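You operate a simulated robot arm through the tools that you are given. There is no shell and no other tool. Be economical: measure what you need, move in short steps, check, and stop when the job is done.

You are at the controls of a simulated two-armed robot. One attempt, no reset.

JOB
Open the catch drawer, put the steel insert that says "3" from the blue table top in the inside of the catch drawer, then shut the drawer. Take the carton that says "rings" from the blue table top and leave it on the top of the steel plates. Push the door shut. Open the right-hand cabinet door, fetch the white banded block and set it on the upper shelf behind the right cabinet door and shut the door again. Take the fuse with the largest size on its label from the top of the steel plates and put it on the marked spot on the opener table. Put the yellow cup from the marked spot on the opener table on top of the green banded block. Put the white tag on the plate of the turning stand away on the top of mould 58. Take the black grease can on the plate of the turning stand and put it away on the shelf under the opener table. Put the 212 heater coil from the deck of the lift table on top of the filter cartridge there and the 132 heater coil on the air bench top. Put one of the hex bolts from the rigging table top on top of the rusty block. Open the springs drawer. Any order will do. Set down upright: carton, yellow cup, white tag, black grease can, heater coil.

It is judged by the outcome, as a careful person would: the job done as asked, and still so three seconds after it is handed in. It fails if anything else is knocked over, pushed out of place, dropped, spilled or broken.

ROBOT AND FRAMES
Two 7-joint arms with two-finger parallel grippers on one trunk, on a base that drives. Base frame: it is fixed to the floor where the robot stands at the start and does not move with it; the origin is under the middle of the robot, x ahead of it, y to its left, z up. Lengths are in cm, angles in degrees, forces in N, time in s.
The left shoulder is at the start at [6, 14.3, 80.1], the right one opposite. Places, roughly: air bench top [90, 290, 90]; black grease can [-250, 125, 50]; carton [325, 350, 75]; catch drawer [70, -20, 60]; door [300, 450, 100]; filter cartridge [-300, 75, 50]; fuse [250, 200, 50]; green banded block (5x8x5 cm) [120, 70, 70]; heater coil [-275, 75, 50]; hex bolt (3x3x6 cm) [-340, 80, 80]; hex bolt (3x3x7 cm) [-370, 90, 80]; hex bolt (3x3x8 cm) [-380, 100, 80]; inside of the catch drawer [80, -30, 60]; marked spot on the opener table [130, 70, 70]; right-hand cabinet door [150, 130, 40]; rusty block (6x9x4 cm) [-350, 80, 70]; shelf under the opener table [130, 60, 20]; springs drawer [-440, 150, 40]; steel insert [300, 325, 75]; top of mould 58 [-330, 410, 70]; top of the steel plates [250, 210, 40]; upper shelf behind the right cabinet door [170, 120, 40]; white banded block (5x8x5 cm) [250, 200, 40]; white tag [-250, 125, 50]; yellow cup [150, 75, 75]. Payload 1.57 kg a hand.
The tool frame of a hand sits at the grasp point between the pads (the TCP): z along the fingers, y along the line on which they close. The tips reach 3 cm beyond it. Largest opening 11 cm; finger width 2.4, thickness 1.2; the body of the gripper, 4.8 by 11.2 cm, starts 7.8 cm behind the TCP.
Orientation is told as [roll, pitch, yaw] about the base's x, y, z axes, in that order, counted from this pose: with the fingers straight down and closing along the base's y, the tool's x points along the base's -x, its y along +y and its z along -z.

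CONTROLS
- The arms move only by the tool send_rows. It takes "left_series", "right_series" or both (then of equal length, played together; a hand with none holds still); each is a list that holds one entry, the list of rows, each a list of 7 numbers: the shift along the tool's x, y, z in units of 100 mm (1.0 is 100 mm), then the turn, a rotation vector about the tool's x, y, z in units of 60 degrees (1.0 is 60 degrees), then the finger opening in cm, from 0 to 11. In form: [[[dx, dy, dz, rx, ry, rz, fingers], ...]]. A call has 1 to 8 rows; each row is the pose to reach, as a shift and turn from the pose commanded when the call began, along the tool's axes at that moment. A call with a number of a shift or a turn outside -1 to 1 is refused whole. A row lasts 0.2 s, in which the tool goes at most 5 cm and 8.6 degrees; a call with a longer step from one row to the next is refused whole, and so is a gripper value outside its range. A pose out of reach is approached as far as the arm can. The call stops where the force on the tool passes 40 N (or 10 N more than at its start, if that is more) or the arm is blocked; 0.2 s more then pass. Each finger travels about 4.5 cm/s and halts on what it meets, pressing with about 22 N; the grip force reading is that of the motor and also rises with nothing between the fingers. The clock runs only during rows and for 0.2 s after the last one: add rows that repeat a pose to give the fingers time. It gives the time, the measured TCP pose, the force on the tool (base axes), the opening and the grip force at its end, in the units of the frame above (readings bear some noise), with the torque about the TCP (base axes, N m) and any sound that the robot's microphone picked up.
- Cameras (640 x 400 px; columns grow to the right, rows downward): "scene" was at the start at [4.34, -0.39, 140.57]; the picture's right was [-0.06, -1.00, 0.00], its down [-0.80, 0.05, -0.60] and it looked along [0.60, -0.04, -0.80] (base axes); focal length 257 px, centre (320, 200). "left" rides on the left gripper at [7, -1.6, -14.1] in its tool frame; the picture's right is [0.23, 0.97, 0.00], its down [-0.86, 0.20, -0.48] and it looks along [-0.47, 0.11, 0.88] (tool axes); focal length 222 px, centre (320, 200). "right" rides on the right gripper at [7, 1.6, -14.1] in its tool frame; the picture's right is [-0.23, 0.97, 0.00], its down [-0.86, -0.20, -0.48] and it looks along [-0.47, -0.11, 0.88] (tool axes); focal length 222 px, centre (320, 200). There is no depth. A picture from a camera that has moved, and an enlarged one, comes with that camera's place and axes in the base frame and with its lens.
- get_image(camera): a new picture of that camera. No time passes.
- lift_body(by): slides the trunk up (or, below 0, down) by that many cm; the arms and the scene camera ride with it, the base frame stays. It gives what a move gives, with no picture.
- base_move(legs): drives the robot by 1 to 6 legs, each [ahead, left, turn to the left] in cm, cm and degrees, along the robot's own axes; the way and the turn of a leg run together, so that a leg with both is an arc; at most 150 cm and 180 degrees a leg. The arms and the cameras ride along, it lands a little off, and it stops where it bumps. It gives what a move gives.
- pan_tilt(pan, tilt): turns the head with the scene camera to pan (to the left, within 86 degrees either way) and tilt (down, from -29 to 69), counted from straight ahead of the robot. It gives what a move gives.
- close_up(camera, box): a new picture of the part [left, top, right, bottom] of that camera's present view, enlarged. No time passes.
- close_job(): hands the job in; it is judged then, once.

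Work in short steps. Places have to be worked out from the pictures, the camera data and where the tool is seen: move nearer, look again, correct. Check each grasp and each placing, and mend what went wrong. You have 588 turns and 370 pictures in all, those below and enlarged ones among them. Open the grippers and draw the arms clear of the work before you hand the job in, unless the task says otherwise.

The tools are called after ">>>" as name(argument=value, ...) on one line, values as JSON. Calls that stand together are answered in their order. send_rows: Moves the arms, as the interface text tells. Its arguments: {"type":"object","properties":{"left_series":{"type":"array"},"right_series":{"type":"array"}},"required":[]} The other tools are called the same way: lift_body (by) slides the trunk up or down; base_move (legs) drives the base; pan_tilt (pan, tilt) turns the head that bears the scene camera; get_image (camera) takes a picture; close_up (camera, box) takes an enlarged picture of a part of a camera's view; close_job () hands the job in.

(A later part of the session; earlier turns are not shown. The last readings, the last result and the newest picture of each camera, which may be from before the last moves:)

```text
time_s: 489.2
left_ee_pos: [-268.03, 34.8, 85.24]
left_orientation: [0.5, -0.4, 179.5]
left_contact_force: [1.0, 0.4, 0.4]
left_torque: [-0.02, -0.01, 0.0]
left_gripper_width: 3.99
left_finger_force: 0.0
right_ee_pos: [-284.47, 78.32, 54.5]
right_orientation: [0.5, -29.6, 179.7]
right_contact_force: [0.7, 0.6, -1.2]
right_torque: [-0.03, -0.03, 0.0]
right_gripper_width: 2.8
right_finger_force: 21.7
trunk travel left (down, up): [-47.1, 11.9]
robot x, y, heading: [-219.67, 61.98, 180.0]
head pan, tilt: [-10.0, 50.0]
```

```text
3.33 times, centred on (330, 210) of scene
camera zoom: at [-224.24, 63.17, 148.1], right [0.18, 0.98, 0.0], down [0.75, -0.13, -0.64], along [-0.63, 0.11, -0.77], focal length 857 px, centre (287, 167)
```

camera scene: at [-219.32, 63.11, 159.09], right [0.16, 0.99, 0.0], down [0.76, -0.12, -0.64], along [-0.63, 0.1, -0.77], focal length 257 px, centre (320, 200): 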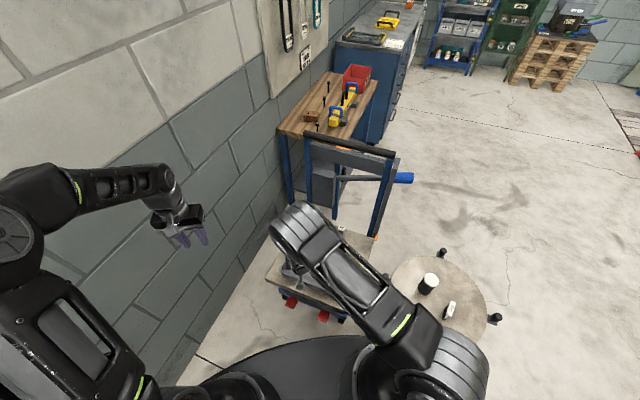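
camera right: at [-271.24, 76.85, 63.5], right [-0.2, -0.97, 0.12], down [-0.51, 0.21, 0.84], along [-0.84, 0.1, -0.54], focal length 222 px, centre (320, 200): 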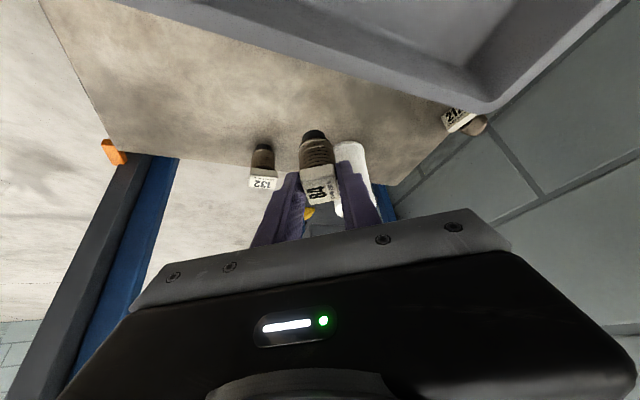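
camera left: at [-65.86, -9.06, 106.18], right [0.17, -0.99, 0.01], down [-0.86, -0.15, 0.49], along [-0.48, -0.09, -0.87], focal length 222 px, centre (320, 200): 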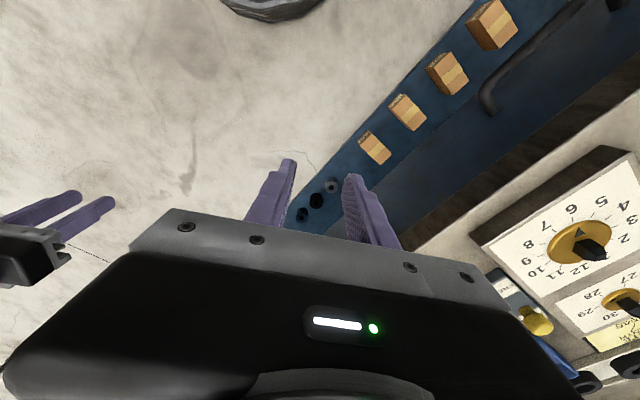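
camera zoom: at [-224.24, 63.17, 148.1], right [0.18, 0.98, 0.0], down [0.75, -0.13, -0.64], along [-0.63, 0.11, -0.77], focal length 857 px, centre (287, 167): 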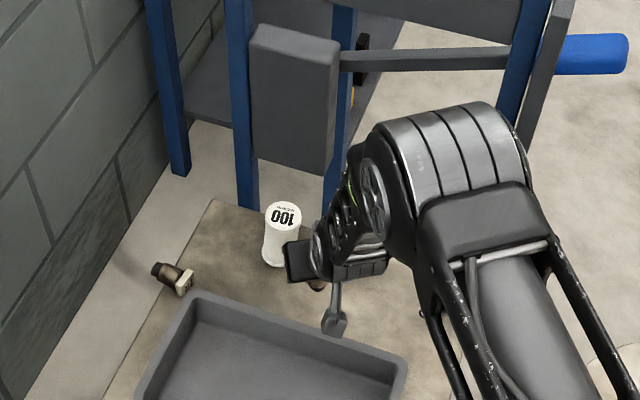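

Shift 1 left and lower with the trunk toward contact.

>>> send_rows(right_series=[[[0, 0.1, 0, 0, 0, 0, 1.5], [0, 0.1, 0, 0, 0, 0, 1.5]]])

>>> lift_body(by=-7)

>>> lift_body(by=-0.6)

>>> lift_body(by=-0.4)

>>> get_image(camera="right")

```text
time_s: 489.9
left_ee_pos: [-267.93, 34.83, 85.14]
left_orientation: [0.5, -0.4, 179.5]
left_contact_force: [0.3, 0.2, 0.0]
left_torque: [0.01, -0.03, 0.01]
left_gripper_width: 4.01
left_finger_force: 0.0
right_ee_pos: [-284.36, 77.45, 54.58]
right_orientation: [0.5, -29.5, 179.8]
right_contact_force: [-0.3, 0.6, -1.0]
right_torque: [-0.06, 0.01, 0.0]
right_gripper_width: 2.81
right_finger_force: 21.6
trunk travel left (down, up): [-47.1, 11.9]
robot x, y, heading: [-219.64, 61.83, 180.1]
head pan, tilt: [-10.0, 50.0]
```

```text
time_s: 490.9
left_ee_pos: [-267.93, 34.72, 78.13]
left_orientation: [0.5, -0.3, 179.6]
left_contact_force: [0.1, -0.7, 0.6]
left_torque: [0.01, -0.04, 0.0]
left_gripper_width: 4.0
left_finger_force: 0.1
right_ee_pos: [-284.33, 77.36, 47.44]
right_orientation: [0.5, -29.5, 179.9]
right_contact_force: [0.3, 0.1, -2.0]
right_torque: [-0.03, -0.02, 0.01]
right_gripper_width: 2.8
right_finger_force: 22.4
trunk travel left (down, up): [-40.1, 18.9]
robot x, y, heading: [-219.49, 61.44, 180.1]
head pan, tilt: [-10.0, 50.0]
```

```text
time_s: 491.5
left_ee_pos: [-267.93, 34.79, 77.64]
left_orientation: [0.5, -0.4, 179.5]
left_contact_force: [0.8, 0.9, -0.1]
left_torque: [0.02, -0.04, 0.0]
left_gripper_width: 4.01
left_finger_force: 0.2
right_ee_pos: [-284.26, 77.34, 46.98]
right_orientation: [0.5, -29.4, 179.9]
right_contact_force: [-0.3, -0.2, -1.1]
right_torque: [-0.01, -0.02, 0.01]
right_gripper_width: 2.81
right_finger_force: 22.6
trunk travel left (down, up): [-39.5, 19.5]
robot x, y, heading: [-219.8, 61.72, 180.0]
head pan, tilt: [-10.0, 50.0]
```

```text
time_s: 492.0
left_ee_pos: [-267.95, 34.69, 77.19]
left_orientation: [0.5, -0.3, 179.5]
left_contact_force: [-0.5, -0.2, -1.3]
left_torque: [0.04, 0.01, -0.01]
left_gripper_width: 3.98
left_finger_force: 0.1
right_ee_pos: [-284.4, 77.33, 46.54]
right_orientation: [0.5, -29.6, 179.7]
right_contact_force: [-0.4, 0.5, 1.6]
right_torque: [0.06, -0.01, 0.01]
right_gripper_width: 2.79
right_finger_force: 21.7
trunk travel left (down, up): [-39.1, 19.9]
robot x, y, heading: [-219.87, 61.93, 179.7]
head pan, tilt: [-10.0, 50.0]
```

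```text
124 pictures are left
camera right: at [-271.21, 75.86, 55.51], right [-0.2, -0.97, 0.12], down [-0.51, 0.21, 0.84], along [-0.84, 0.1, -0.53], focal length 222 px, centre (320, 200)
```

right: 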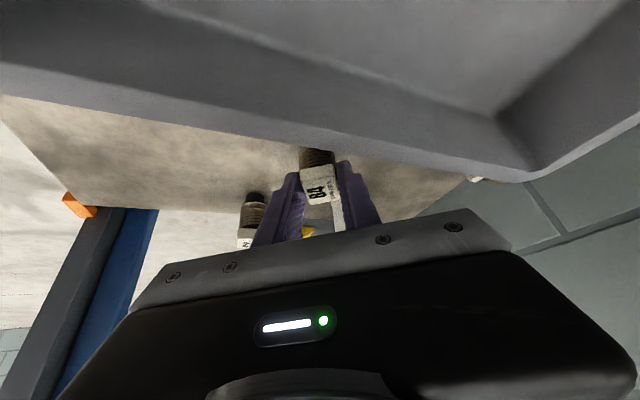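

Touching. Lower another 0.15, then open slowly.

>>> lift_body(by=-0.15)

>>> send_rows(right_series=[[[0, 0, 0, 0, 0, 0, 3.2], [0, 0, 0, 0, 0, 0, 3.8], [0, 0, 0, 0, 0, 0, 4.6], [0, 0, 0, 0, 0, 0, 5.4], [0, 0, 0, 0, 0, 0, 5.8], [0, 0, 0, 0, 0, 0, 5.8]]])

>>> lift_body(by=10)

>>> get_image(camera="right")

```text
time_s: 492.5
left_ee_pos: [-267.82, 34.79, 77.09]
left_orientation: [0.5, -0.5, 179.5]
left_contact_force: [0.5, 0.9, 0.1]
left_torque: [0.01, 0.01, -0.01]
left_gripper_width: 3.99
left_finger_force: 0.0
right_ee_pos: [-284.33, 77.47, 46.66]
right_orientation: [0.5, -29.7, 179.7]
right_contact_force: [2.8, -0.8, 15.2]
right_torque: [0.14, -0.17, -0.01]
right_gripper_width: 2.79
right_finger_force: 22.1
trunk travel left (down, up): [-38.9, 20.1]
robot x, y, heading: [-219.6, 61.41, 180.0]
head pan, tilt: [-10.0, 50.0]
```

```text
time_s: 493.9
left_ee_pos: [-268.08, 34.7, 77.05]
left_orientation: [0.6, -0.4, 179.5]
left_contact_force: [-0.2, -0.1, -0.1]
left_torque: [0.03, -0.03, -0.02]
left_gripper_width: 4.01
left_finger_force: 0.1
right_ee_pos: [-284.44, 77.33, 46.3]
right_orientation: [0.6, -29.6, 179.8]
right_contact_force: [0.8, 0.3, 0.7]
right_torque: [0.03, 0.01, 0.01]
right_gripper_width: 5.79
right_finger_force: 0.1
trunk travel left (down, up): [-38.9, 20.1]
robot x, y, heading: [-219.7, 61.72, 179.7]
head pan, tilt: [-10.0, 50.0]
```

```text
time_s: 495.2
left_ee_pos: [-267.9, 34.87, 86.91]
left_orientation: [0.5, -0.4, 179.5]
left_contact_force: [-0.8, -0.1, 0.6]
left_torque: [0.01, 0.0, 0.04]
left_gripper_width: 3.99
left_finger_force: 0.0
right_ee_pos: [-284.25, 77.39, 56.48]
right_orientation: [0.5, -29.6, 179.8]
right_contact_force: [-0.9, -0.1, 0.7]
right_torque: [0.0, 0.01, -0.01]
right_gripper_width: 5.81
right_finger_force: 0.0
trunk travel left (down, up): [-48.9, 10.1]
robot x, y, heading: [-219.57, 61.57, 179.8]
head pan, tilt: [-10.0, 50.0]
```

```text
123 pictures are left
camera right: at [-271.18, 75.87, 65.3], right [-0.2, -0.97, 0.12], down [-0.51, 0.21, 0.84], along [-0.84, 0.1, -0.54], focal length 222 px, centre (320, 200)
```

right: 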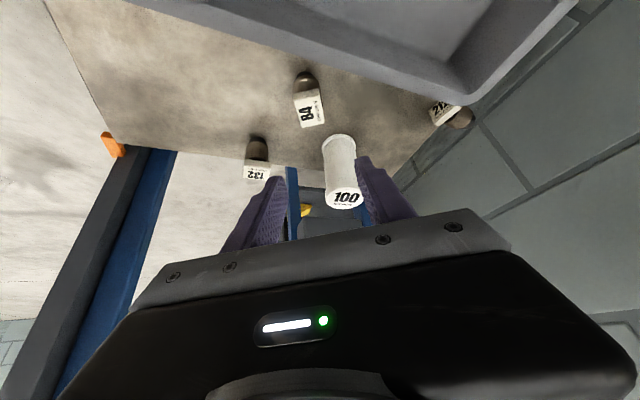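

84 is back upright in its place. Now the fallen 212 at about (-294.2,58.5), axis 49° left of ahead. Raise, move over it while turning the hand.

>>> base_move(legs=[[1.5, 0, 0]])

>>> send_rows(right_series=[[[-0.15, 0.1, -0.2, -0.04, 0, -0.07, 6.4], [-0.25, 0.25, -0.3, -0.08, 0, -0.14, 6.4], [-0.35, 0.45, -0.4, -0.12, 0, -0.21, 6.4], [-0.45, 0.65, -0.4, -0.16, 0, -0.28, 6.4], [-0.55, 0.85, -0.4, -0.2, 0, -0.353, 6.4]]])

>>> get_image(camera="right")

```text
time_s: 496.0
left_ee_pos: [-269.47, 34.8, 86.94]
left_orientation: [0.6, -0.3, 179.4]
left_contact_force: [0.1, 0.5, -0.7]
left_torque: [-0.02, -0.01, 0.01]
left_gripper_width: 4.01
left_finger_force: 0.0
right_ee_pos: [-285.83, 77.35, 56.3]
right_orientation: [0.5, -29.5, 179.8]
right_contact_force: [0.3, 0.2, 0.5]
right_torque: [0.01, 0.0, 0.0]
right_gripper_width: 5.82
right_finger_force: 0.1
trunk travel left (down, up): [-48.9, 10.1]
robot x, y, heading: [-220.96, 61.93, 179.9]
head pan, tilt: [-10.0, 50.0]
```

```text
time_s: 497.2
left_ee_pos: [-269.51, 34.77, 87.05]
left_orientation: [0.5, -0.4, 179.5]
left_contact_force: [-0.2, -0.5, 0.3]
left_torque: [0.03, -0.03, -0.02]
left_gripper_width: 4.0
left_finger_force: 0.1
right_ee_pos: [-288.57, 68.69, 62.73]
right_orientation: [0.4, -29.7, -155.6]
right_contact_force: [-0.1, 0.0, 0.3]
right_torque: [0.0, -0.01, -0.02]
right_gripper_width: 6.4
right_finger_force: 0.1
trunk travel left (down, up): [-48.9, 10.1]
robot x, y, heading: [-221.22, 61.95, 179.8]
head pan, tilt: [-10.0, 50.0]
```

```text
122 pictures are left
camera right: at [-275.96, 72.83, 71.63], right [0.22, -0.97, 0.12], down [-0.55, -0.02, 0.84], along [-0.81, -0.25, -0.53], focal length 222 px, centre (320, 200)
```

right: 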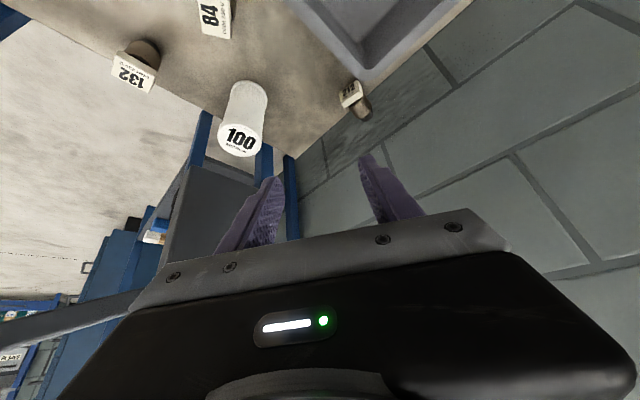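

Continue to above 212, finishing the turn.

>>> send_rows(right_series=[[[-0.16, 0.14, 0.09, -0.04, 0, -0.07, 6.4], [-0.33, 0.28, 0.18, -0.08, 0, -0.14, 6.4], [-0.49, 0.42, 0.28, -0.12, 0, -0.21, 6.4], [-0.65, 0.56, 0.37, -0.16, 0, -0.28, 6.4], [-0.78, 0.68, 0.45, -0.2, 0, -0.352, 6.4]]])

>>> lift_body(by=-10)

>>> get_image(camera="right")

>>> close_up(camera="scene", box=[240, 150, 360, 250])

```text
time_s: 498.4
left_ee_pos: [-269.5, 34.78, 87.0]
left_orientation: [0.5, -0.4, 179.5]
left_contact_force: [0.0, -0.1, -0.2]
left_torque: [-0.02, 0.03, -0.01]
left_gripper_width: 4.01
left_finger_force: 0.0
right_ee_pos: [-294.03, 58.95, 62.68]
right_orientation: [0.4, -29.8, -131.4]
right_contact_force: [-0.6, -0.1, -0.5]
right_torque: [-0.06, -0.02, 0.02]
right_gripper_width: 6.41
right_finger_force: 0.1
trunk travel left (down, up): [-48.9, 10.1]
robot x, y, heading: [-221.11, 61.81, 180.0]
head pan, tilt: [-10.0, 50.0]
```

```text
time_s: 499.8
left_ee_pos: [-269.36, 34.71, 76.99]
left_orientation: [0.6, -0.4, 179.5]
left_contact_force: [0.4, 0.8, -0.4]
left_torque: [0.02, -0.01, 0.0]
left_gripper_width: 3.97
left_finger_force: 0.0
right_ee_pos: [-293.92, 58.91, 52.82]
right_orientation: [0.4, -29.9, -131.5]
right_contact_force: [-0.6, 0.2, -0.5]
right_torque: [-0.01, -0.01, 0.0]
right_gripper_width: 6.4
right_finger_force: 0.1
trunk travel left (down, up): [-38.9, 20.1]
robot x, y, heading: [-220.7, 61.79, 179.5]
head pan, tilt: [-10.0, 50.0]
```

```text
121 pictures are left
camera right: at [-284.06, 67.81, 61.57], right [0.6, -0.79, 0.12], down [-0.49, -0.24, 0.84], along [-0.63, -0.56, -0.53], focal length 222 px, centre (320, 200)
```

right: 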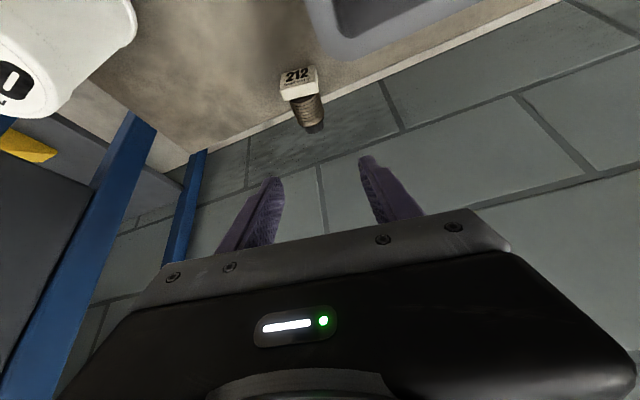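

```text
4.00 times, centred on (300, 200) of scene
camera zoom: at [-225.72, 63.17, 139.95], right [0.18, 0.98, 0.0], down [0.75, -0.13, -0.64], along [-0.63, 0.11, -0.77], focal length 1028 px, centre (400, 200)
```

zoom: 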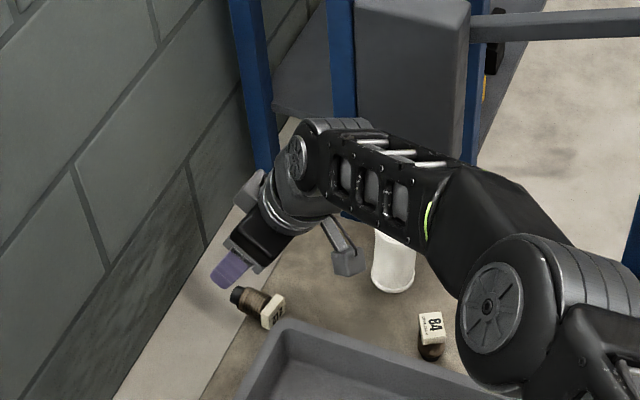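

Coil is lined up. Lower around its body.

>>> send_rows(right_series=[[[0.05, -0.01, 0.2, 0, 0, 0, 6.4], [0.14, -0.01, 0.4, 0, 0, 0, 6.4], [0.24, -0.01, 0.6, 0, 0, 0, 6.4], [0.32, -0.01, 0.75, 0, 0, 0, 6.4], [0.37, -0.01, 0.83, 0, 0, 0, 6.4]]])

>>> get_image(camera="right")

```text
time_s: 500.9
left_ee_pos: [-269.43, 34.84, 76.98]
left_orientation: [0.5, -0.4, 179.5]
left_contact_force: [-0.6, 0.0, 0.2]
left_torque: [0.0, -0.01, -0.05]
left_gripper_width: 4.01
left_finger_force: 0.1
right_ee_pos: [-291.87, 58.78, 45.59]
right_orientation: [0.5, -29.9, -131.5]
right_contact_force: [-0.1, -0.6, -0.3]
right_torque: [-0.01, 0.01, 0.01]
right_gripper_width: 6.4
right_finger_force: 0.1
right hand out of reach, approached as far as the arm can: row 2, 3, 4, 5
trunk travel left (down, up): [-38.9, 20.1]
robot x, y, heading: [-221.31, 61.99, 180.1]
head pan, tilt: [-10.0, 50.0]
```

```text
119 pictures are left
camera right: at [-281.98, 67.57, 54.45], right [0.6, -0.79, 0.12], down [-0.49, -0.24, 0.84], along [-0.63, -0.56, -0.53], focal length 222 px, centre (320, 200)
```

right: 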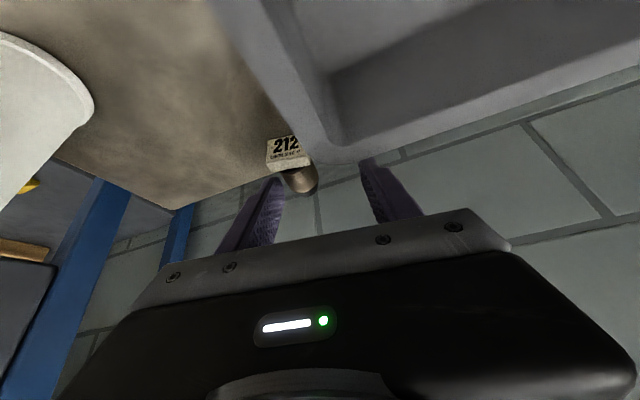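

Out of reach by ~2.5 cm. Lift the arm 8 relative to the body and lower the trunk instead to gain reach.

>>> send_rows(right_series=[[[-0.13, 0, -0.23, 0, 0, 0, 6.4], [-0.26, 0, -0.46, 0, 0, 0, 6.4], [-0.4, 0, -0.7, 0, 0, 0, 6.4], [-0.45, 0, -0.78, 0, 0, 0, 6.4]]])

>>> lift_body(by=-6)

>>> get_image(camera="right")

```text
time_s: 501.9
left_ee_pos: [-269.47, 34.69, 76.99]
left_orientation: [0.6, -0.4, 179.5]
left_contact_force: [0.9, 0.5, -0.7]
left_torque: [-0.02, 0.0, 0.0]
left_gripper_width: 4.03
left_finger_force: 0.1
right_ee_pos: [-292.15, 58.76, 54.8]
right_orientation: [0.5, -29.9, -131.4]
right_contact_force: [0.7, 0.1, 0.8]
right_torque: [0.01, 0.02, -0.03]
right_gripper_width: 6.4
right_finger_force: 0.0
trunk travel left (down, up): [-38.9, 20.1]
robot x, y, heading: [-221.32, 61.37, 180.0]
head pan, tilt: [-10.0, 50.0]
```

```text
time_s: 502.9
left_ee_pos: [-269.41, 34.81, 71.08]
left_orientation: [0.5, -0.4, 179.5]
left_contact_force: [0.8, -0.8, 0.1]
left_torque: [0.02, 0.0, -0.01]
left_gripper_width: 3.99
left_finger_force: 0.0
right_ee_pos: [-292.06, 58.7, 48.8]
right_orientation: [0.4, -29.9, -131.5]
right_contact_force: [-0.5, -0.4, 0.2]
right_torque: [0.03, 0.01, 0.03]
right_gripper_width: 6.41
right_finger_force: 0.1
trunk travel left (down, up): [-32.9, 26.1]
robot x, y, heading: [-221.33, 61.96, 179.8]
head pan, tilt: [-10.0, 50.0]
```

```text
118 pictures are left
camera right: at [-282.15, 67.53, 57.61], right [0.6, -0.79, 0.12], down [-0.49, -0.24, 0.84], along [-0.63, -0.56, -0.53], focal length 222 px, centre (320, 200)
```

right: 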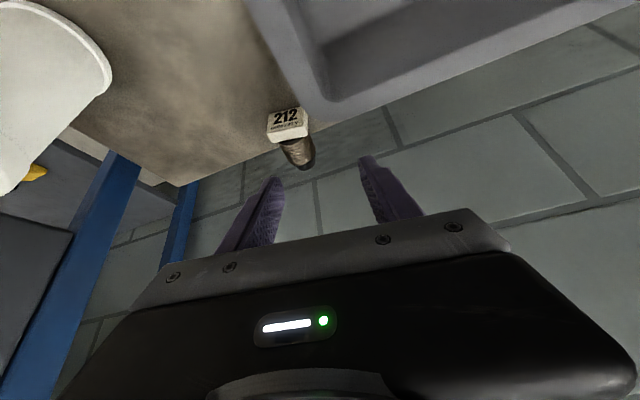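

Shift to align over the coil with the arm slightly raised, then lower by trunk.

>>> send_rows(right_series=[[[-0.13, -0.08, -0.04, 0, 0, 0, 6.4], [-0.27, -0.16, -0.08, 0, 0, 0, 6.4], [-0.27, -0.16, -0.08, 0, 0, 0, 6.4]]])

>>> lift_body(by=-4)

>>> get_image(camera="right")

```text
time_s: 503.8
left_ee_pos: [-269.44, 34.8, 70.93]
left_orientation: [0.6, -0.4, 179.6]
left_contact_force: [0.0, -0.3, -0.4]
left_torque: [-0.02, -0.01, 0.03]
left_gripper_width: 4.02
left_finger_force: 0.2
right_ee_pos: [-294.55, 58.3, 50.93]
right_orientation: [0.4, -29.9, -131.5]
right_contact_force: [0.0, -0.3, -0.1]
right_torque: [0.03, 0.03, -0.01]
right_gripper_width: 6.37
right_finger_force: 0.1
trunk travel left (down, up): [-32.9, 26.1]
robot x, y, heading: [-221.32, 61.78, 179.9]
head pan, tilt: [-10.0, 50.0]
```

```text
time_s: 504.6
left_ee_pos: [-269.51, 34.73, 67.02]
left_orientation: [0.5, -0.4, 179.5]
left_contact_force: [-0.2, 0.2, -0.2]
left_torque: [0.02, -0.03, -0.01]
left_gripper_width: 4.01
left_finger_force: 0.0
right_ee_pos: [-294.58, 58.31, 46.83]
right_orientation: [0.4, -29.8, -131.6]
right_contact_force: [0.9, -0.3, -0.2]
right_torque: [0.04, -0.02, 0.01]
right_gripper_width: 6.41
right_finger_force: 0.0
trunk travel left (down, up): [-28.9, 30.1]
robot x, y, heading: [-220.9, 61.72, 179.9]
head pan, tilt: [-10.0, 50.0]
```

```text
117 pictures are left
camera right: at [-284.62, 67.12, 55.66], right [0.6, -0.79, 0.12], down [-0.49, -0.24, 0.84], along [-0.63, -0.56, -0.53], focal length 222 px, centre (320, 200)
```

right: 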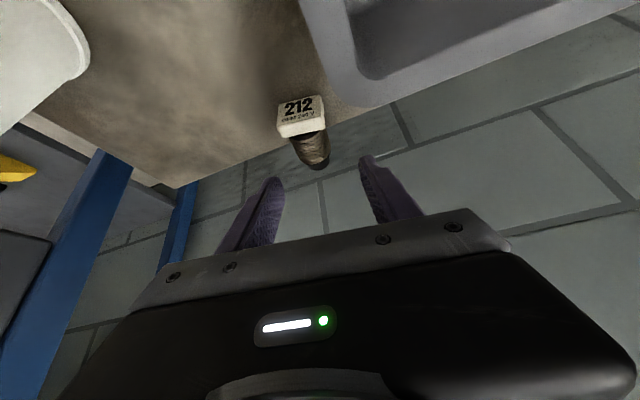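

Coil centred between the fingers. Lower 3.2 and close.

>>> lift_body(by=-3.2)

>>> send_rows(right_series=[[[0, 0, 0, 0, 0, 0, 5], [0, 0, 0, 0, 0, 0, 3], [0, 0, 0, 0, 0, 0, 1.5], [0, 0, 0, 0, 0, 0, 1], [0, 0, 0, 0, 0, 0, 1]]])

>>> get_image(camera="right")

```text
time_s: 505.4
left_ee_pos: [-269.48, 34.74, 63.81]
left_orientation: [0.4, -0.4, 179.5]
left_contact_force: [0.3, 0.1, -0.2]
left_torque: [0.01, -0.02, 0.01]
left_gripper_width: 4.0
left_finger_force: 0.1
right_ee_pos: [-294.63, 58.3, 43.66]
right_orientation: [0.4, -29.8, -131.4]
right_contact_force: [-0.2, -0.1, 0.8]
right_torque: [0.0, -0.02, 0.0]
right_gripper_width: 6.38
right_finger_force: 0.2
trunk travel left (down, up): [-25.7, 33.3]
robot x, y, heading: [-220.95, 61.64, 179.9]
head pan, tilt: [-10.0, 50.0]
```

```text
time_s: 506.6
left_ee_pos: [-269.51, 34.81, 63.83]
left_orientation: [0.5, -0.5, 179.5]
left_contact_force: [-0.1, -1.0, -0.4]
left_torque: [-0.01, 0.01, -0.01]
left_gripper_width: 3.99
left_finger_force: 0.1
right_ee_pos: [-294.43, 58.16, 43.68]
right_orientation: [0.4, -29.9, -131.5]
right_contact_force: [-0.6, 0.4, 1.0]
right_torque: [0.01, -0.02, 0.02]
right_gripper_width: 2.84
right_finger_force: 22.3
trunk travel left (down, up): [-25.7, 33.3]
robot x, y, heading: [-220.93, 61.85, 179.9]
head pan, tilt: [-10.0, 50.0]
```

```text
116 pictures are left
camera right: at [-284.63, 67.13, 52.45], right [0.6, -0.79, 0.12], down [-0.49, -0.24, 0.84], along [-0.63, -0.56, -0.53], focal length 222 px, centre (320, 200)
```

right: 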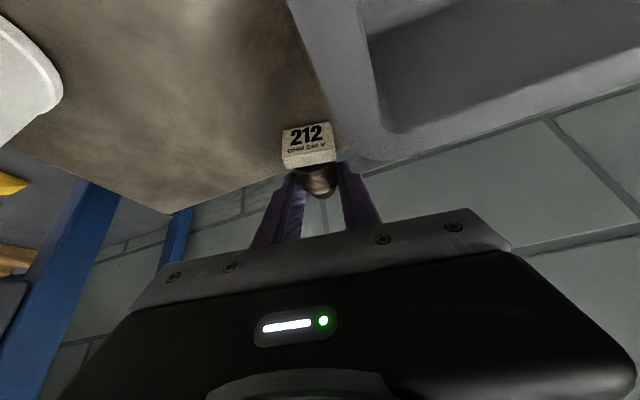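

212 gripped by its body. Lift clear with the trunk and check.

>>> lift_body(by=25)

>>> get_image(camera="right")

```text
time_s: 509.1
left_ee_pos: [-269.43, 34.82, 88.88]
left_orientation: [0.5, -0.4, 179.6]
left_contact_force: [-0.4, 0.2, 0.1]
left_torque: [-0.02, -0.01, 0.0]
left_gripper_width: 4.02
left_finger_force: 0.1
right_ee_pos: [-294.59, 58.31, 68.6]
right_orientation: [0.4, -30.0, -131.5]
right_contact_force: [0.5, 0.5, -1.9]
right_torque: [-0.02, 0.0, -0.02]
right_gripper_width: 2.81
right_finger_force: 21.4
trunk travel left (down, up): [-50.7, 8.3]
robot x, y, heading: [-221.0, 61.85, 179.8]
head pan, tilt: [-10.0, 50.0]
```

```text
115 pictures are left
camera right: at [-284.64, 67.12, 77.42], right [0.6, -0.79, 0.12], down [-0.49, -0.24, 0.84], along [-0.63, -0.56, -0.53], focal length 222 px, centre (320, 200)
```

right: 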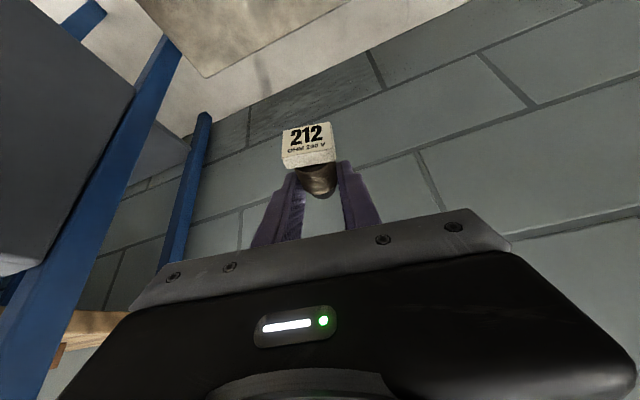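

Back up and turn to face the turning stand, un-yawing the hand.

>>> base_move(legs=[[-9, 0, 0], [0, 0, -55.5]])

>>> send_rows(right_series=[[[0.1, 0, -0.05, 0.065, 0, 0.113, 1], [0.2, 0, -0.1, 0.13, 0, 0.226, 1], [0.3, 0, -0.15, 0.2, 0, 0.34, 1], [0.4, 0, -0.2, 0.265, 0, 0.45, 1], [0.5, 0, -0.25, 0.33, 0, 0.565, 1], [0.6, 0, -0.3, 0.4, 0, 0.7, 1]]])

>>> pan_tilt(pan=0, tilt=50)

>>> get_image(camera="right")

>>> get_image(camera="scene")

```text
time_s: 512.7
left_ee_pos: [-261.47, 86.97, 88.82]
left_orientation: [0.5, -0.3, 123.4]
left_contact_force: [0.1, 1.5, -0.5]
left_torque: [0.01, 0.02, -0.01]
left_gripper_width: 3.99
left_finger_force: 0.1
right_ee_pos: [-255.88, 120.77, 68.53]
right_orientation: [0.4, -29.9, 172.3]
right_contact_force: [0.0, 0.3, -1.0]
right_torque: [0.02, 0.03, 0.0]
right_gripper_width: 2.8
right_finger_force: 22.2
trunk travel left (down, up): [-50.7, 8.3]
robot x, y, heading: [-212.24, 61.86, 123.7]
head pan, tilt: [-10.0, 50.0]
```

```text
refused: row 6 steps farther than a row can; nothing moved
```

```text
time_s: 513.5
left_ee_pos: [-261.54, 86.91, 88.82]
left_orientation: [0.5, -0.4, 123.2]
left_contact_force: [0.7, -0.3, 0.3]
left_torque: [0.01, -0.01, 0.0]
left_gripper_width: 3.99
left_finger_force: 0.0
right_ee_pos: [-255.89, 120.83, 68.62]
right_orientation: [0.4, -29.8, 172.3]
right_contact_force: [-0.5, 0.0, -1.6]
right_torque: [-0.01, 0.0, 0.0]
right_gripper_width: 2.79
right_finger_force: 22.3
trunk travel left (down, up): [-50.7, 8.3]
robot x, y, heading: [-211.97, 62.12, 123.8]
head pan, tilt: [0.0, 50.0]
```

```text
114 pictures are left
camera right: at [-243.02, 117.65, 77.42], right [-0.32, -0.94, 0.12], down [-0.47, 0.27, 0.84], along [-0.82, 0.21, -0.53], focal length 222 px, centre (320, 200)
```

right: 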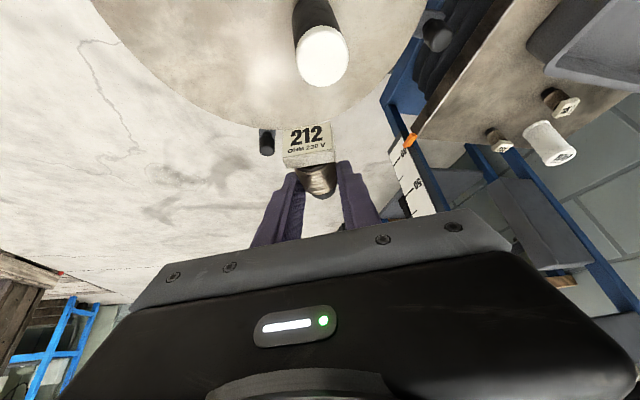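

```text
113 pictures are left
camera scene: at [-214.77, 65.75, 151.74], right [0.83, 0.55, 0.0], down [0.42, -0.64, -0.64], along [-0.36, 0.53, -0.77], focal length 257 px, centre (320, 200)
```

scene: 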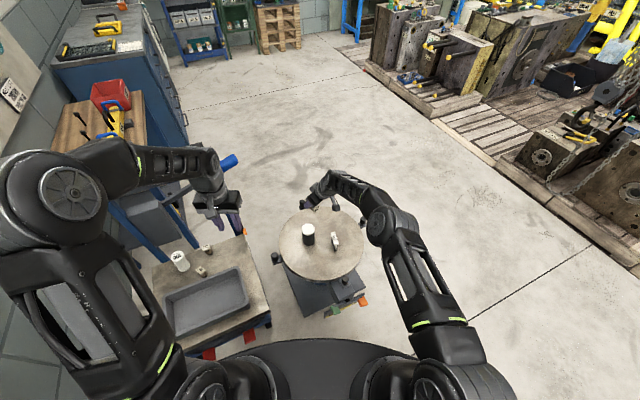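

Move the coil back over the near edge of the stand in two steps while un-yawing.

>>> send_rows(right_series=[[[0.11, 0.1, -0.06, 0.04, 0, 0.07, 1], [0.22, 0.2, -0.13, 0.08, 0, 0.14, 1], [0.33, 0.3, -0.2, 0.12, 0, 0.21, 1], [0.44, 0.4, -0.26, 0.16, 0, 0.28, 1], [0.55, 0.5, -0.32, 0.2, 0, 0.35, 1]]])

>>> send_rows(right_series=[[[0.14, 0.04, -0.08, 0.04, 0, 0.07, 1], [0.27, 0.08, -0.16, 0.08, 0, 0.14, 1], [0.41, 0.12, -0.24, 0.12, 0, 0.21, 1], [0.55, 0.16, -0.32, 0.16, 0, 0.28, 1], [0.68, 0.19, -0.39, 0.2, 0, 0.35, 1]]])

>>> lift_body(by=-18)

>>> get_image(camera="right")

```text
time_s: 514.6
left_ee_pos: [-261.36, 87.01, 88.8]
left_orientation: [0.5, -0.4, 123.4]
left_contact_force: [0.3, 0.2, -0.2]
left_torque: [0.0, 0.01, 0.0]
left_gripper_width: 4.0
left_finger_force: 0.1
right_ee_pos: [-250.17, 115.03, 68.54]
right_orientation: [0.4, -29.7, 148.0]
right_contact_force: [-0.8, 0.2, -2.0]
right_torque: [0.03, 0.02, 0.02]
right_gripper_width: 2.79
right_finger_force: 21.7
trunk travel left (down, up): [-50.7, 8.3]
robot x, y, heading: [-212.14, 61.88, 123.8]
head pan, tilt: [0.0, 50.0]
```

```text
time_s: 515.9
left_ee_pos: [-261.48, 86.96, 88.81]
left_orientation: [0.6, -0.5, 123.3]
left_contact_force: [0.0, 0.2, 0.8]
left_torque: [-0.03, 0.0, -0.01]
left_gripper_width: 4.0
left_finger_force: 0.0
right_ee_pos: [-244.54, 109.35, 68.74]
right_orientation: [0.4, -29.5, 123.9]
right_contact_force: [0.8, 0.5, -1.1]
right_torque: [0.01, -0.02, 0.02]
right_gripper_width: 2.81
right_finger_force: 21.7
trunk travel left (down, up): [-50.7, 8.3]
robot x, y, heading: [-212.26, 61.84, 123.7]
head pan, tilt: [0.0, 50.0]
```

```text
time_s: 517.9
left_ee_pos: [-261.43, 86.99, 70.95]
left_orientation: [0.5, -0.5, 123.3]
left_contact_force: [-0.3, -0.1, 0.0]
left_torque: [0.03, 0.0, 0.0]
left_gripper_width: 4.02
left_finger_force: 0.1
right_ee_pos: [-244.5, 109.42, 50.78]
right_orientation: [0.3, -29.6, 123.9]
right_contact_force: [0.7, 0.1, -1.6]
right_torque: [0.02, -0.04, -0.02]
right_gripper_width: 2.82
right_finger_force: 21.8
trunk travel left (down, up): [-32.7, 26.3]
robot x, y, heading: [-211.82, 61.83, 123.3]
head pan, tilt: [0.0, 50.0]
```

```text
112 pictures are left
camera right: at [-238.44, 97.71, 59.63], right [-0.92, -0.38, 0.12], down [-0.12, 0.53, 0.84], along [-0.38, 0.75, -0.53], focal length 222 px, centre (320, 200)
```

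right: 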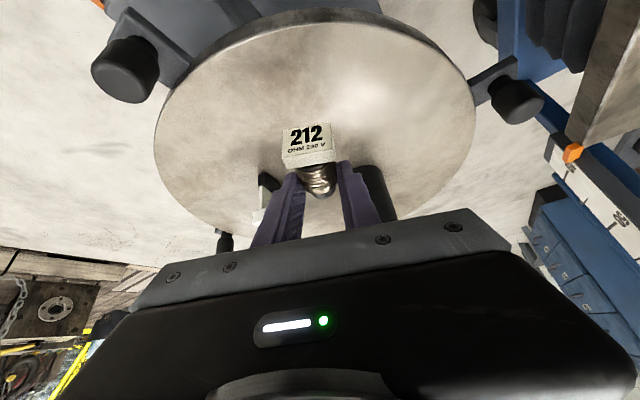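

Lower onto the plate in steps.

>>> lift_body(by=-6)

>>> lift_body(by=-0.7)

>>> lift_body(by=-0.5)

>>> get_image(camera="right")

```text
time_s: 518.9
left_ee_pos: [-261.47, 87.04, 64.87]
left_orientation: [0.6, -0.4, 123.3]
left_contact_force: [-0.6, -1.1, -0.1]
left_torque: [-0.01, 0.0, 0.0]
left_gripper_width: 4.03
left_finger_force: 0.1
right_ee_pos: [-244.6, 109.36, 44.67]
right_orientation: [0.5, -29.6, 123.9]
right_contact_force: [-0.4, 0.0, -1.4]
right_torque: [0.01, -0.02, 0.02]
right_gripper_width: 2.83
right_finger_force: 22.2
trunk travel left (down, up): [-26.7, 32.3]
robot x, y, heading: [-211.81, 61.72, 123.7]
head pan, tilt: [0.0, 50.0]
```

```text
time_s: 519.4
left_ee_pos: [-261.46, 86.96, 64.1]
left_orientation: [0.5, -0.4, 123.4]
left_contact_force: [-0.3, -0.1, 0.6]
left_torque: [-0.01, 0.0, 0.02]
left_gripper_width: 4.03
left_finger_force: 0.0
right_ee_pos: [-244.54, 109.36, 44.14]
right_orientation: [0.4, -29.6, 124.0]
right_contact_force: [0.3, 0.4, -1.3]
right_torque: [-0.01, 0.05, -0.03]
right_gripper_width: 2.78
right_finger_force: 21.4
trunk travel left (down, up): [-26.0, 33.0]
robot x, y, heading: [-211.95, 61.54, 123.8]
head pan, tilt: [0.0, 50.0]
```

```text
time_s: 520.0
left_ee_pos: [-261.37, 86.92, 63.63]
left_orientation: [0.5, -0.4, 123.2]
left_contact_force: [0.3, 0.9, 0.1]
left_torque: [0.01, 0.0, 0.01]
left_gripper_width: 4.01
left_finger_force: 0.1
right_ee_pos: [-244.58, 109.41, 43.57]
right_orientation: [0.5, -29.7, 123.9]
right_contact_force: [0.0, -0.2, 6.8]
right_torque: [0.09, 0.12, 0.03]
right_gripper_width: 2.78
right_finger_force: 22.5
trunk travel left (down, up): [-25.5, 33.5]
robot x, y, heading: [-212.04, 61.61, 123.7]
head pan, tilt: [0.0, 50.0]
```

```text
111 pictures are left
camera right: at [-238.49, 97.74, 52.52], right [-0.92, -0.38, 0.12], down [-0.11, 0.53, 0.84], along [-0.39, 0.75, -0.53], focal length 222 px, centre (320, 200)
```

right: 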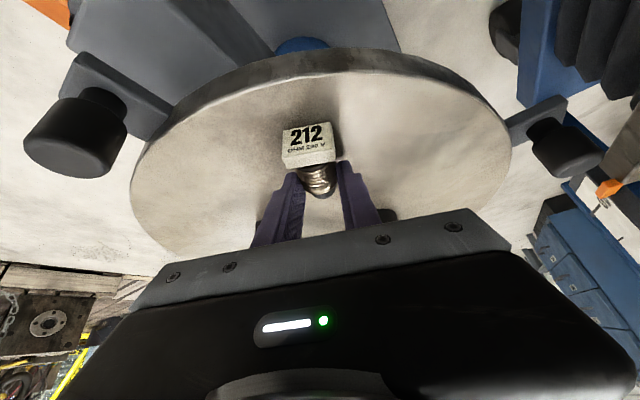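

Lying on the plate. Open, rotate the hand to -70° around the coil, and re-close.

>>> send_rows(right_series=[[[0, 0, -0.02, 0, 0, 0, 4], [0, 0, -0.02, 0, 0, 0, 5.5], [0, 0, -0.02, 0, 0, 0, 6.4], [0, 0, 0, 0, -0.13, 0, 6.4], [-0.02, 0, 0.04, 0, -0.27, 0, 6.4], [-0.03, 0, 0.08, 0, -0.41, 0, 6.4], [-0.04, 0, 0.11, 0, -0.54, 0, 6.4], [-0.055, 0, 0.13, 0, -0.667, 0, 6.4]]])

>>> close_up(camera="scene", box=[270, 190, 400, 300])

```text
time_s: 521.8
left_ee_pos: [-261.54, 86.91, 63.66]
left_orientation: [0.5, -0.4, 123.3]
left_contact_force: [0.0, -0.2, -0.1]
left_torque: [0.01, 0.0, -0.02]
left_gripper_width: 3.99
left_finger_force: 0.1
right_ee_pos: [-245.18, 110.33, 42.79]
right_orientation: [0.9, -69.8, 123.2]
right_contact_force: [-0.2, -0.1, 0.1]
right_torque: [0.03, 0.0, 0.01]
right_gripper_width: 6.4
right_finger_force: 0.0
trunk travel left (down, up): [-25.5, 33.5]
robot x, y, heading: [-212.15, 62.06, 123.7]
head pan, tilt: [0.0, 50.0]
```

```text
3.64 times, centred on (335, 245) of scene
camera zoom: at [-214.76, 65.73, 126.55], right [0.83, 0.56, 0.0], down [0.43, -0.64, -0.64], along [-0.36, 0.53, -0.77], focal length 935 px, centre (266, 36)
```

zoom: 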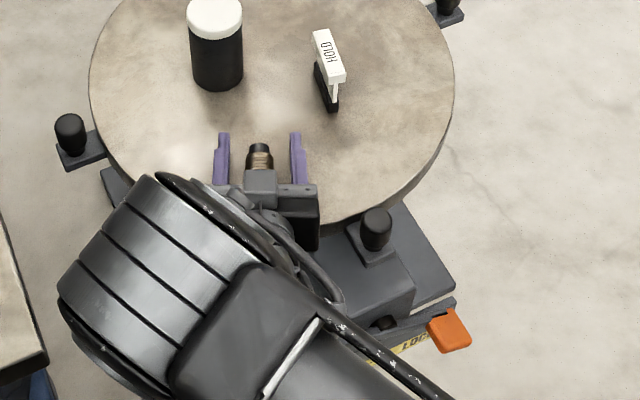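

Coil aligned between the fingers. Close, lift with the trunk, and rotate +90° to stand it up.

>>> send_rows(right_series=[[[0, 0, 0, 0, 0, 0, 5], [0, 0, 0, 0, 0, 0, 3], [0, 0, 0, 0, 0, 0, 1.5], [0, 0, 0, 0, 0, 0, 1], [0, 0, 0, 0, 0, 0, 1]]])

>>> lift_body(by=15)

>>> send_rows(right_series=[[[0, 0, 0, 0, 0.14, 0, 1], [0, 0, 0, 0, 0.28, 0, 1], [0, 0, 0, 0, 0.42, 0, 1], [0, 0, 0, 0, 0.56, 0, 1], [0, 0, 0, 0, 0.7, 0, 1], [0, 0, 0, 0, 0.84, 0, 1], [0, 0, 0, 0, 0.98, 0, 1]]])

>>> send_rows(right_series=[[[0, 0, 0, 0, 0.13, 0, 1], [0, 0, 0, 0, 0.26, 0, 1], [0.1, 0, 0, 0, 0.39, 0, 1], [0.2, 0, 0, 0, 0.52, 0, 1]]])

>>> close_up(camera="scene", box=[270, 190, 400, 300])

```text
time_s: 523.0
left_ee_pos: [-261.41, 86.84, 63.65]
left_orientation: [0.5, -0.3, 123.2]
left_contact_force: [0.4, -0.4, -0.1]
left_torque: [0.02, -0.03, 0.0]
left_gripper_width: 3.98
left_finger_force: 0.1
right_ee_pos: [-245.17, 110.3, 42.72]
right_orientation: [1.0, -69.6, 123.2]
right_contact_force: [-0.4, 0.6, 0.6]
right_torque: [0.0, 0.02, 0.0]
right_gripper_width: 3.34
right_finger_force: 21.8
trunk travel left (down, up): [-25.5, 33.5]
robot x, y, heading: [-212.08, 61.66, 123.4]
head pan, tilt: [0.0, 50.0]
```

```text
time_s: 524.7
left_ee_pos: [-261.44, 87.04, 78.6]
left_orientation: [0.5, -0.3, 123.3]
left_contact_force: [-0.2, -1.2, 0.0]
left_torque: [0.01, 0.0, 0.0]
left_gripper_width: 3.98
left_finger_force: 0.0
right_ee_pos: [-245.08, 110.3, 57.64]
right_orientation: [0.9, -69.6, 123.3]
right_contact_force: [-1.1, 0.1, -2.4]
right_torque: [0.05, 0.01, -0.01]
right_gripper_width: 3.37
right_finger_force: 22.4
trunk travel left (down, up): [-40.5, 18.5]
robot x, y, heading: [-212.18, 61.63, 123.8]
head pan, tilt: [0.0, 50.0]
```

```text
time_s: 526.3
left_ee_pos: [-261.42, 86.97, 78.68]
left_orientation: [0.5, -0.4, 123.3]
left_contact_force: [0.3, 0.1, 0.4]
left_torque: [0.01, 0.01, 0.04]
left_gripper_width: 4.0
left_finger_force: 0.0
right_ee_pos: [-245.18, 110.37, 57.62]
right_orientation: [0.3, -10.7, 124.1]
right_contact_force: [-0.8, 0.9, -1.9]
right_torque: [0.03, -0.02, 0.0]
right_gripper_width: 3.32
right_finger_force: 21.9
trunk travel left (down, up): [-40.5, 18.5]
robot x, y, heading: [-212.38, 61.8, 123.6]
head pan, tilt: [0.0, 50.0]
```

```text
time_s: 527.3
left_ee_pos: [-261.53, 86.98, 78.77]
left_orientation: [0.5, -0.4, 123.2]
left_contact_force: [0.8, -0.5, -0.5]
left_torque: [0.0, 0.0, -0.01]
left_gripper_width: 4.01
left_finger_force: 0.1
right_ee_pos: [-243.57, 108.72, 58.49]
right_orientation: [0.5, 20.0, 124.4]
right_contact_force: [-0.1, 0.3, -1.2]
right_torque: [0.02, -0.02, 0.01]
right_gripper_width: 3.34
right_finger_force: 21.9
right hand out of reach, approached as far as the arm can: row 4
trunk travel left (down, up): [-40.5, 18.5]
robot x, y, heading: [-212.03, 61.48, 123.7]
head pan, tilt: [0.0, 50.0]
```

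```text
3.64 times, centred on (335, 245) of scene
camera zoom: at [-214.7, 65.77, 141.55], right [0.83, 0.56, 0.0], down [0.42, -0.64, -0.64], along [-0.36, 0.53, -0.77], focal length 935 px, centre (266, 36)
```

zoom: 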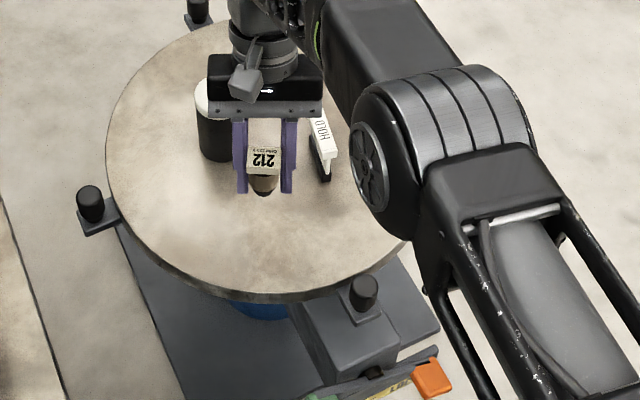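

212 upright. Lower it onto the plate by trunk.

>>> lift_body(by=-12.5)

>>> lift_body(by=-1)

>>> lift_body(by=-0.7)

>>> lift_body(by=-0.6)

```text
time_s: 528.8
left_ee_pos: [-261.45, 87.04, 66.08]
left_orientation: [0.5, -0.4, 123.3]
left_contact_force: [0.0, -0.5, 0.7]
left_torque: [0.01, -0.01, 0.0]
left_gripper_width: 4.0
left_finger_force: 0.0
right_ee_pos: [-243.51, 108.75, 46.02]
right_orientation: [0.5, 19.9, 124.4]
right_contact_force: [-0.7, -0.4, -0.6]
right_torque: [0.02, 0.02, -0.02]
right_gripper_width: 3.31
right_finger_force: 22.3
trunk travel left (down, up): [-28.0, 31.0]
robot x, y, heading: [-212.08, 62.05, 123.8]
head pan, tilt: [0.0, 50.0]
```

```text
time_s: 529.4
left_ee_pos: [-261.37, 86.91, 65.12]
left_orientation: [0.5, -0.4, 123.3]
left_contact_force: [-0.5, -0.4, -0.1]
left_torque: [-0.01, -0.01, -0.01]
left_gripper_width: 4.0
left_finger_force: 0.0
right_ee_pos: [-243.68, 108.71, 44.86]
right_orientation: [0.5, 19.8, 124.4]
right_contact_force: [0.2, -0.2, -0.4]
right_torque: [0.01, 0.0, -0.01]
right_gripper_width: 3.33
right_finger_force: 21.7
trunk travel left (down, up): [-27.0, 32.0]
robot x, y, heading: [-212.01, 61.7, 123.5]
head pan, tilt: [0.0, 50.0]
```

```text
time_s: 530.0
left_ee_pos: [-261.38, 86.87, 64.42]
left_orientation: [0.5, -0.4, 123.3]
left_contact_force: [0.3, -0.3, -0.1]
left_torque: [0.01, -0.03, 0.02]
left_gripper_width: 4.01
left_finger_force: 0.0
right_ee_pos: [-243.63, 108.73, 44.34]
right_orientation: [0.6, 19.9, 124.4]
right_contact_force: [-0.2, 0.3, -1.0]
right_torque: [0.03, 0.0, 0.02]
right_gripper_width: 3.32
right_finger_force: 21.6
trunk travel left (down, up): [-26.3, 32.7]
robot x, y, heading: [-212.25, 61.8, 123.7]
head pan, tilt: [0.0, 50.0]
```

```text
time_s: 530.5
left_ee_pos: [-261.55, 86.96, 63.77]
left_orientation: [0.5, -0.5, 123.3]
left_contact_force: [0.2, 0.4, -0.6]
left_torque: [-0.01, 0.0, -0.02]
left_gripper_width: 4.0
left_finger_force: 0.1
right_ee_pos: [-243.65, 108.75, 43.6]
right_orientation: [0.4, 19.9, 124.3]
right_contact_force: [-0.9, 0.0, -1.2]
right_torque: [0.03, -0.04, 0.0]
right_gripper_width: 3.34
right_finger_force: 21.7
trunk travel left (down, up): [-25.7, 33.3]
robot x, y, heading: [-212.01, 61.84, 123.6]
head pan, tilt: [0.0, 50.0]
```

>>> lift_body(by=-0.4)

>>> lift_body(by=-0.3)

>>> get_image(camera="right")

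```text
time_s: 531.1
left_ee_pos: [-261.44, 86.97, 63.48]
left_orientation: [0.4, -0.4, 123.4]
left_contact_force: [-0.1, -0.1, -0.4]
left_torque: [-0.02, 0.0, -0.01]
left_gripper_width: 4.01
left_finger_force: 0.0
right_ee_pos: [-243.58, 108.71, 43.19]
right_orientation: [0.6, 19.9, 124.4]
right_contact_force: [0.1, -0.4, -2.0]
right_torque: [0.01, -0.02, -0.01]
right_gripper_width: 3.35
right_finger_force: 21.7
trunk travel left (down, up): [-25.3, 33.7]
robot x, y, heading: [-212.15, 61.68, 123.9]
head pan, tilt: [0.0, 50.0]
```

```text
time_s: 531.6
left_ee_pos: [-261.52, 86.92, 63.15]
left_orientation: [0.5, -0.5, 123.3]
left_contact_force: [-0.2, 0.0, 0.7]
left_torque: [-0.03, 0.0, 0.02]
left_gripper_width: 4.0
left_finger_force: 0.1
right_ee_pos: [-243.66, 108.71, 43.2]
right_orientation: [0.5, 19.8, 124.4]
right_contact_force: [4.9, -3.2, 21.6]
right_torque: [0.18, -0.53, 0.03]
right_gripper_width: 3.34
right_finger_force: 21.8
trunk travel left (down, up): [-25.0, 34.0]
robot x, y, heading: [-212.61, 61.98, 123.9]
head pan, tilt: [0.0, 50.0]
```

```text
108 pictures are left
camera right: at [-243.76, 106.51, 58.95], right [-0.93, -0.37, -0.07], down [-0.38, 0.91, 0.16], along [0.0, 0.17, -0.98], focal length 222 px, centre (320, 200)
```

right: 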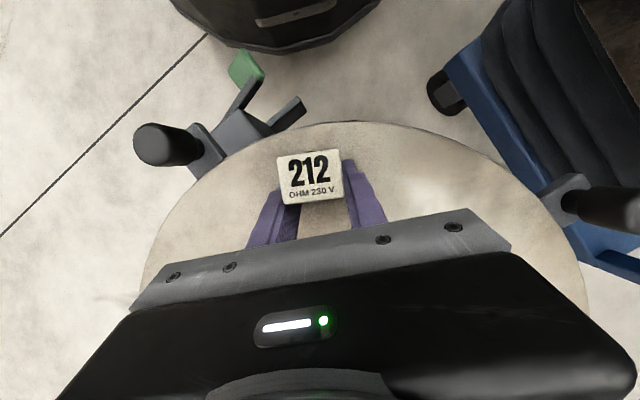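

On the plate. Ease 0.15 up, open wide slowly, and rise.

>>> lift_body(by=0.15)

>>> send_rows(right_series=[[[0, 0, 0, 0, 0, 0, 3.8], [0, 0, 0, 0, 0, 0, 4.4], [0, 0, 0, 0, 0, 0, 5.4], [0, 0, 0, 0, 0, 0, 6.5], [0, 0, 0, 0, 0, 0, 7.5], [0, 0, 0, 0, 0, 0, 7.5]]])

>>> lift_body(by=14)

>>> send_rows(right_series=[[[0, 0, 0, 0, -0.14, 0, 7], [0, 0, 0, 0, -0.28, 0, 7], [0, 0, 0, 0, -0.42, 0, 7], [0, 0, 0, 0, -0.56, 0, 7], [0, 0, 0, 0, -0.7, 0, 7], [0, 0, 0, 0, -0.83, 0, 7]]])

>>> get_image(camera="right")

```text
time_s: 532.1
left_ee_pos: [-261.48, 86.85, 63.38]
left_orientation: [0.6, -0.5, 123.2]
left_contact_force: [-0.1, -0.4, 0.9]
left_torque: [0.0, 0.0, 0.03]
left_gripper_width: 3.98
left_finger_force: 0.0
right_ee_pos: [-243.66, 108.75, 43.28]
right_orientation: [0.5, 19.8, 124.3]
right_contact_force: [2.6, 0.1, 19.2]
right_torque: [0.25, -0.4, -0.01]
right_gripper_width: 3.33
right_finger_force: 22.1
trunk travel left (down, up): [-25.2, 33.8]
robot x, y, heading: [-212.11, 61.48, 123.6]
head pan, tilt: [0.0, 50.0]
```

```text
time_s: 533.5
left_ee_pos: [-261.54, 86.84, 63.4]
left_orientation: [0.5, -0.5, 123.3]
left_contact_force: [0.0, 0.1, 0.2]
left_torque: [0.0, 0.0, -0.04]
left_gripper_width: 4.0
left_finger_force: 0.1
right_ee_pos: [-243.7, 108.64, 43.24]
right_orientation: [0.6, 19.8, 124.4]
right_contact_force: [-7.9, -2.2, 24.1]
right_torque: [0.38, -0.37, 0.15]
right_gripper_width: 6.71
right_finger_force: 0.1
trunk travel left (down, up): [-25.2, 33.8]
robot x, y, heading: [-212.32, 62.06, 123.7]
head pan, tilt: [0.0, 50.0]
```

```text
time_s: 535.2
left_ee_pos: [-261.52, 86.99, 77.18]
left_orientation: [0.5, -0.4, 123.3]
left_contact_force: [0.0, 0.0, 0.3]
left_torque: [0.03, 0.0, 0.01]
left_gripper_width: 3.98
left_finger_force: 0.0
right_ee_pos: [-243.65, 108.69, 57.04]
right_orientation: [0.5, 19.9, 124.5]
right_contact_force: [-0.3, 0.4, 0.1]
right_torque: [0.01, 0.0, -0.05]
right_gripper_width: 7.51
right_finger_force: 0.0
trunk travel left (down, up): [-39.2, 19.8]
robot x, y, heading: [-212.19, 61.8, 123.9]
head pan, tilt: [0.0, 50.0]
```

```text
time_s: 536.6
left_ee_pos: [-261.47, 86.94, 77.31]
left_orientation: [0.5, -0.4, 123.3]
left_contact_force: [-0.2, 0.3, -0.5]
left_torque: [0.01, 0.0, -0.01]
left_gripper_width: 3.99
left_finger_force: 0.0
right_ee_pos: [-243.55, 108.66, 57.1]
right_orientation: [0.5, -30.0, 124.1]
right_contact_force: [-0.5, -0.5, -0.3]
right_torque: [-0.02, 0.0, 0.05]
right_gripper_width: 7.0
right_finger_force: 0.1
trunk travel left (down, up): [-39.2, 19.8]
robot x, y, heading: [-212.04, 61.73, 123.5]
head pan, tilt: [0.0, 50.0]
```

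```text
107 pictures are left
camera right: at [-237.38, 97.17, 65.95], right [-0.92, -0.38, 0.12], down [-0.11, 0.53, 0.84], along [-0.39, 0.76, -0.53], focal length 222 px, centre (320, 200)
```

right: 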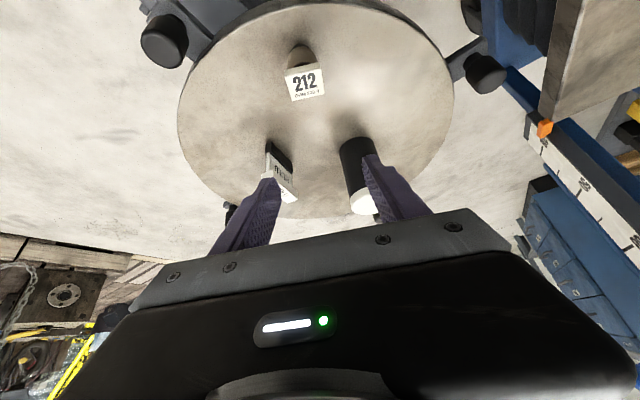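

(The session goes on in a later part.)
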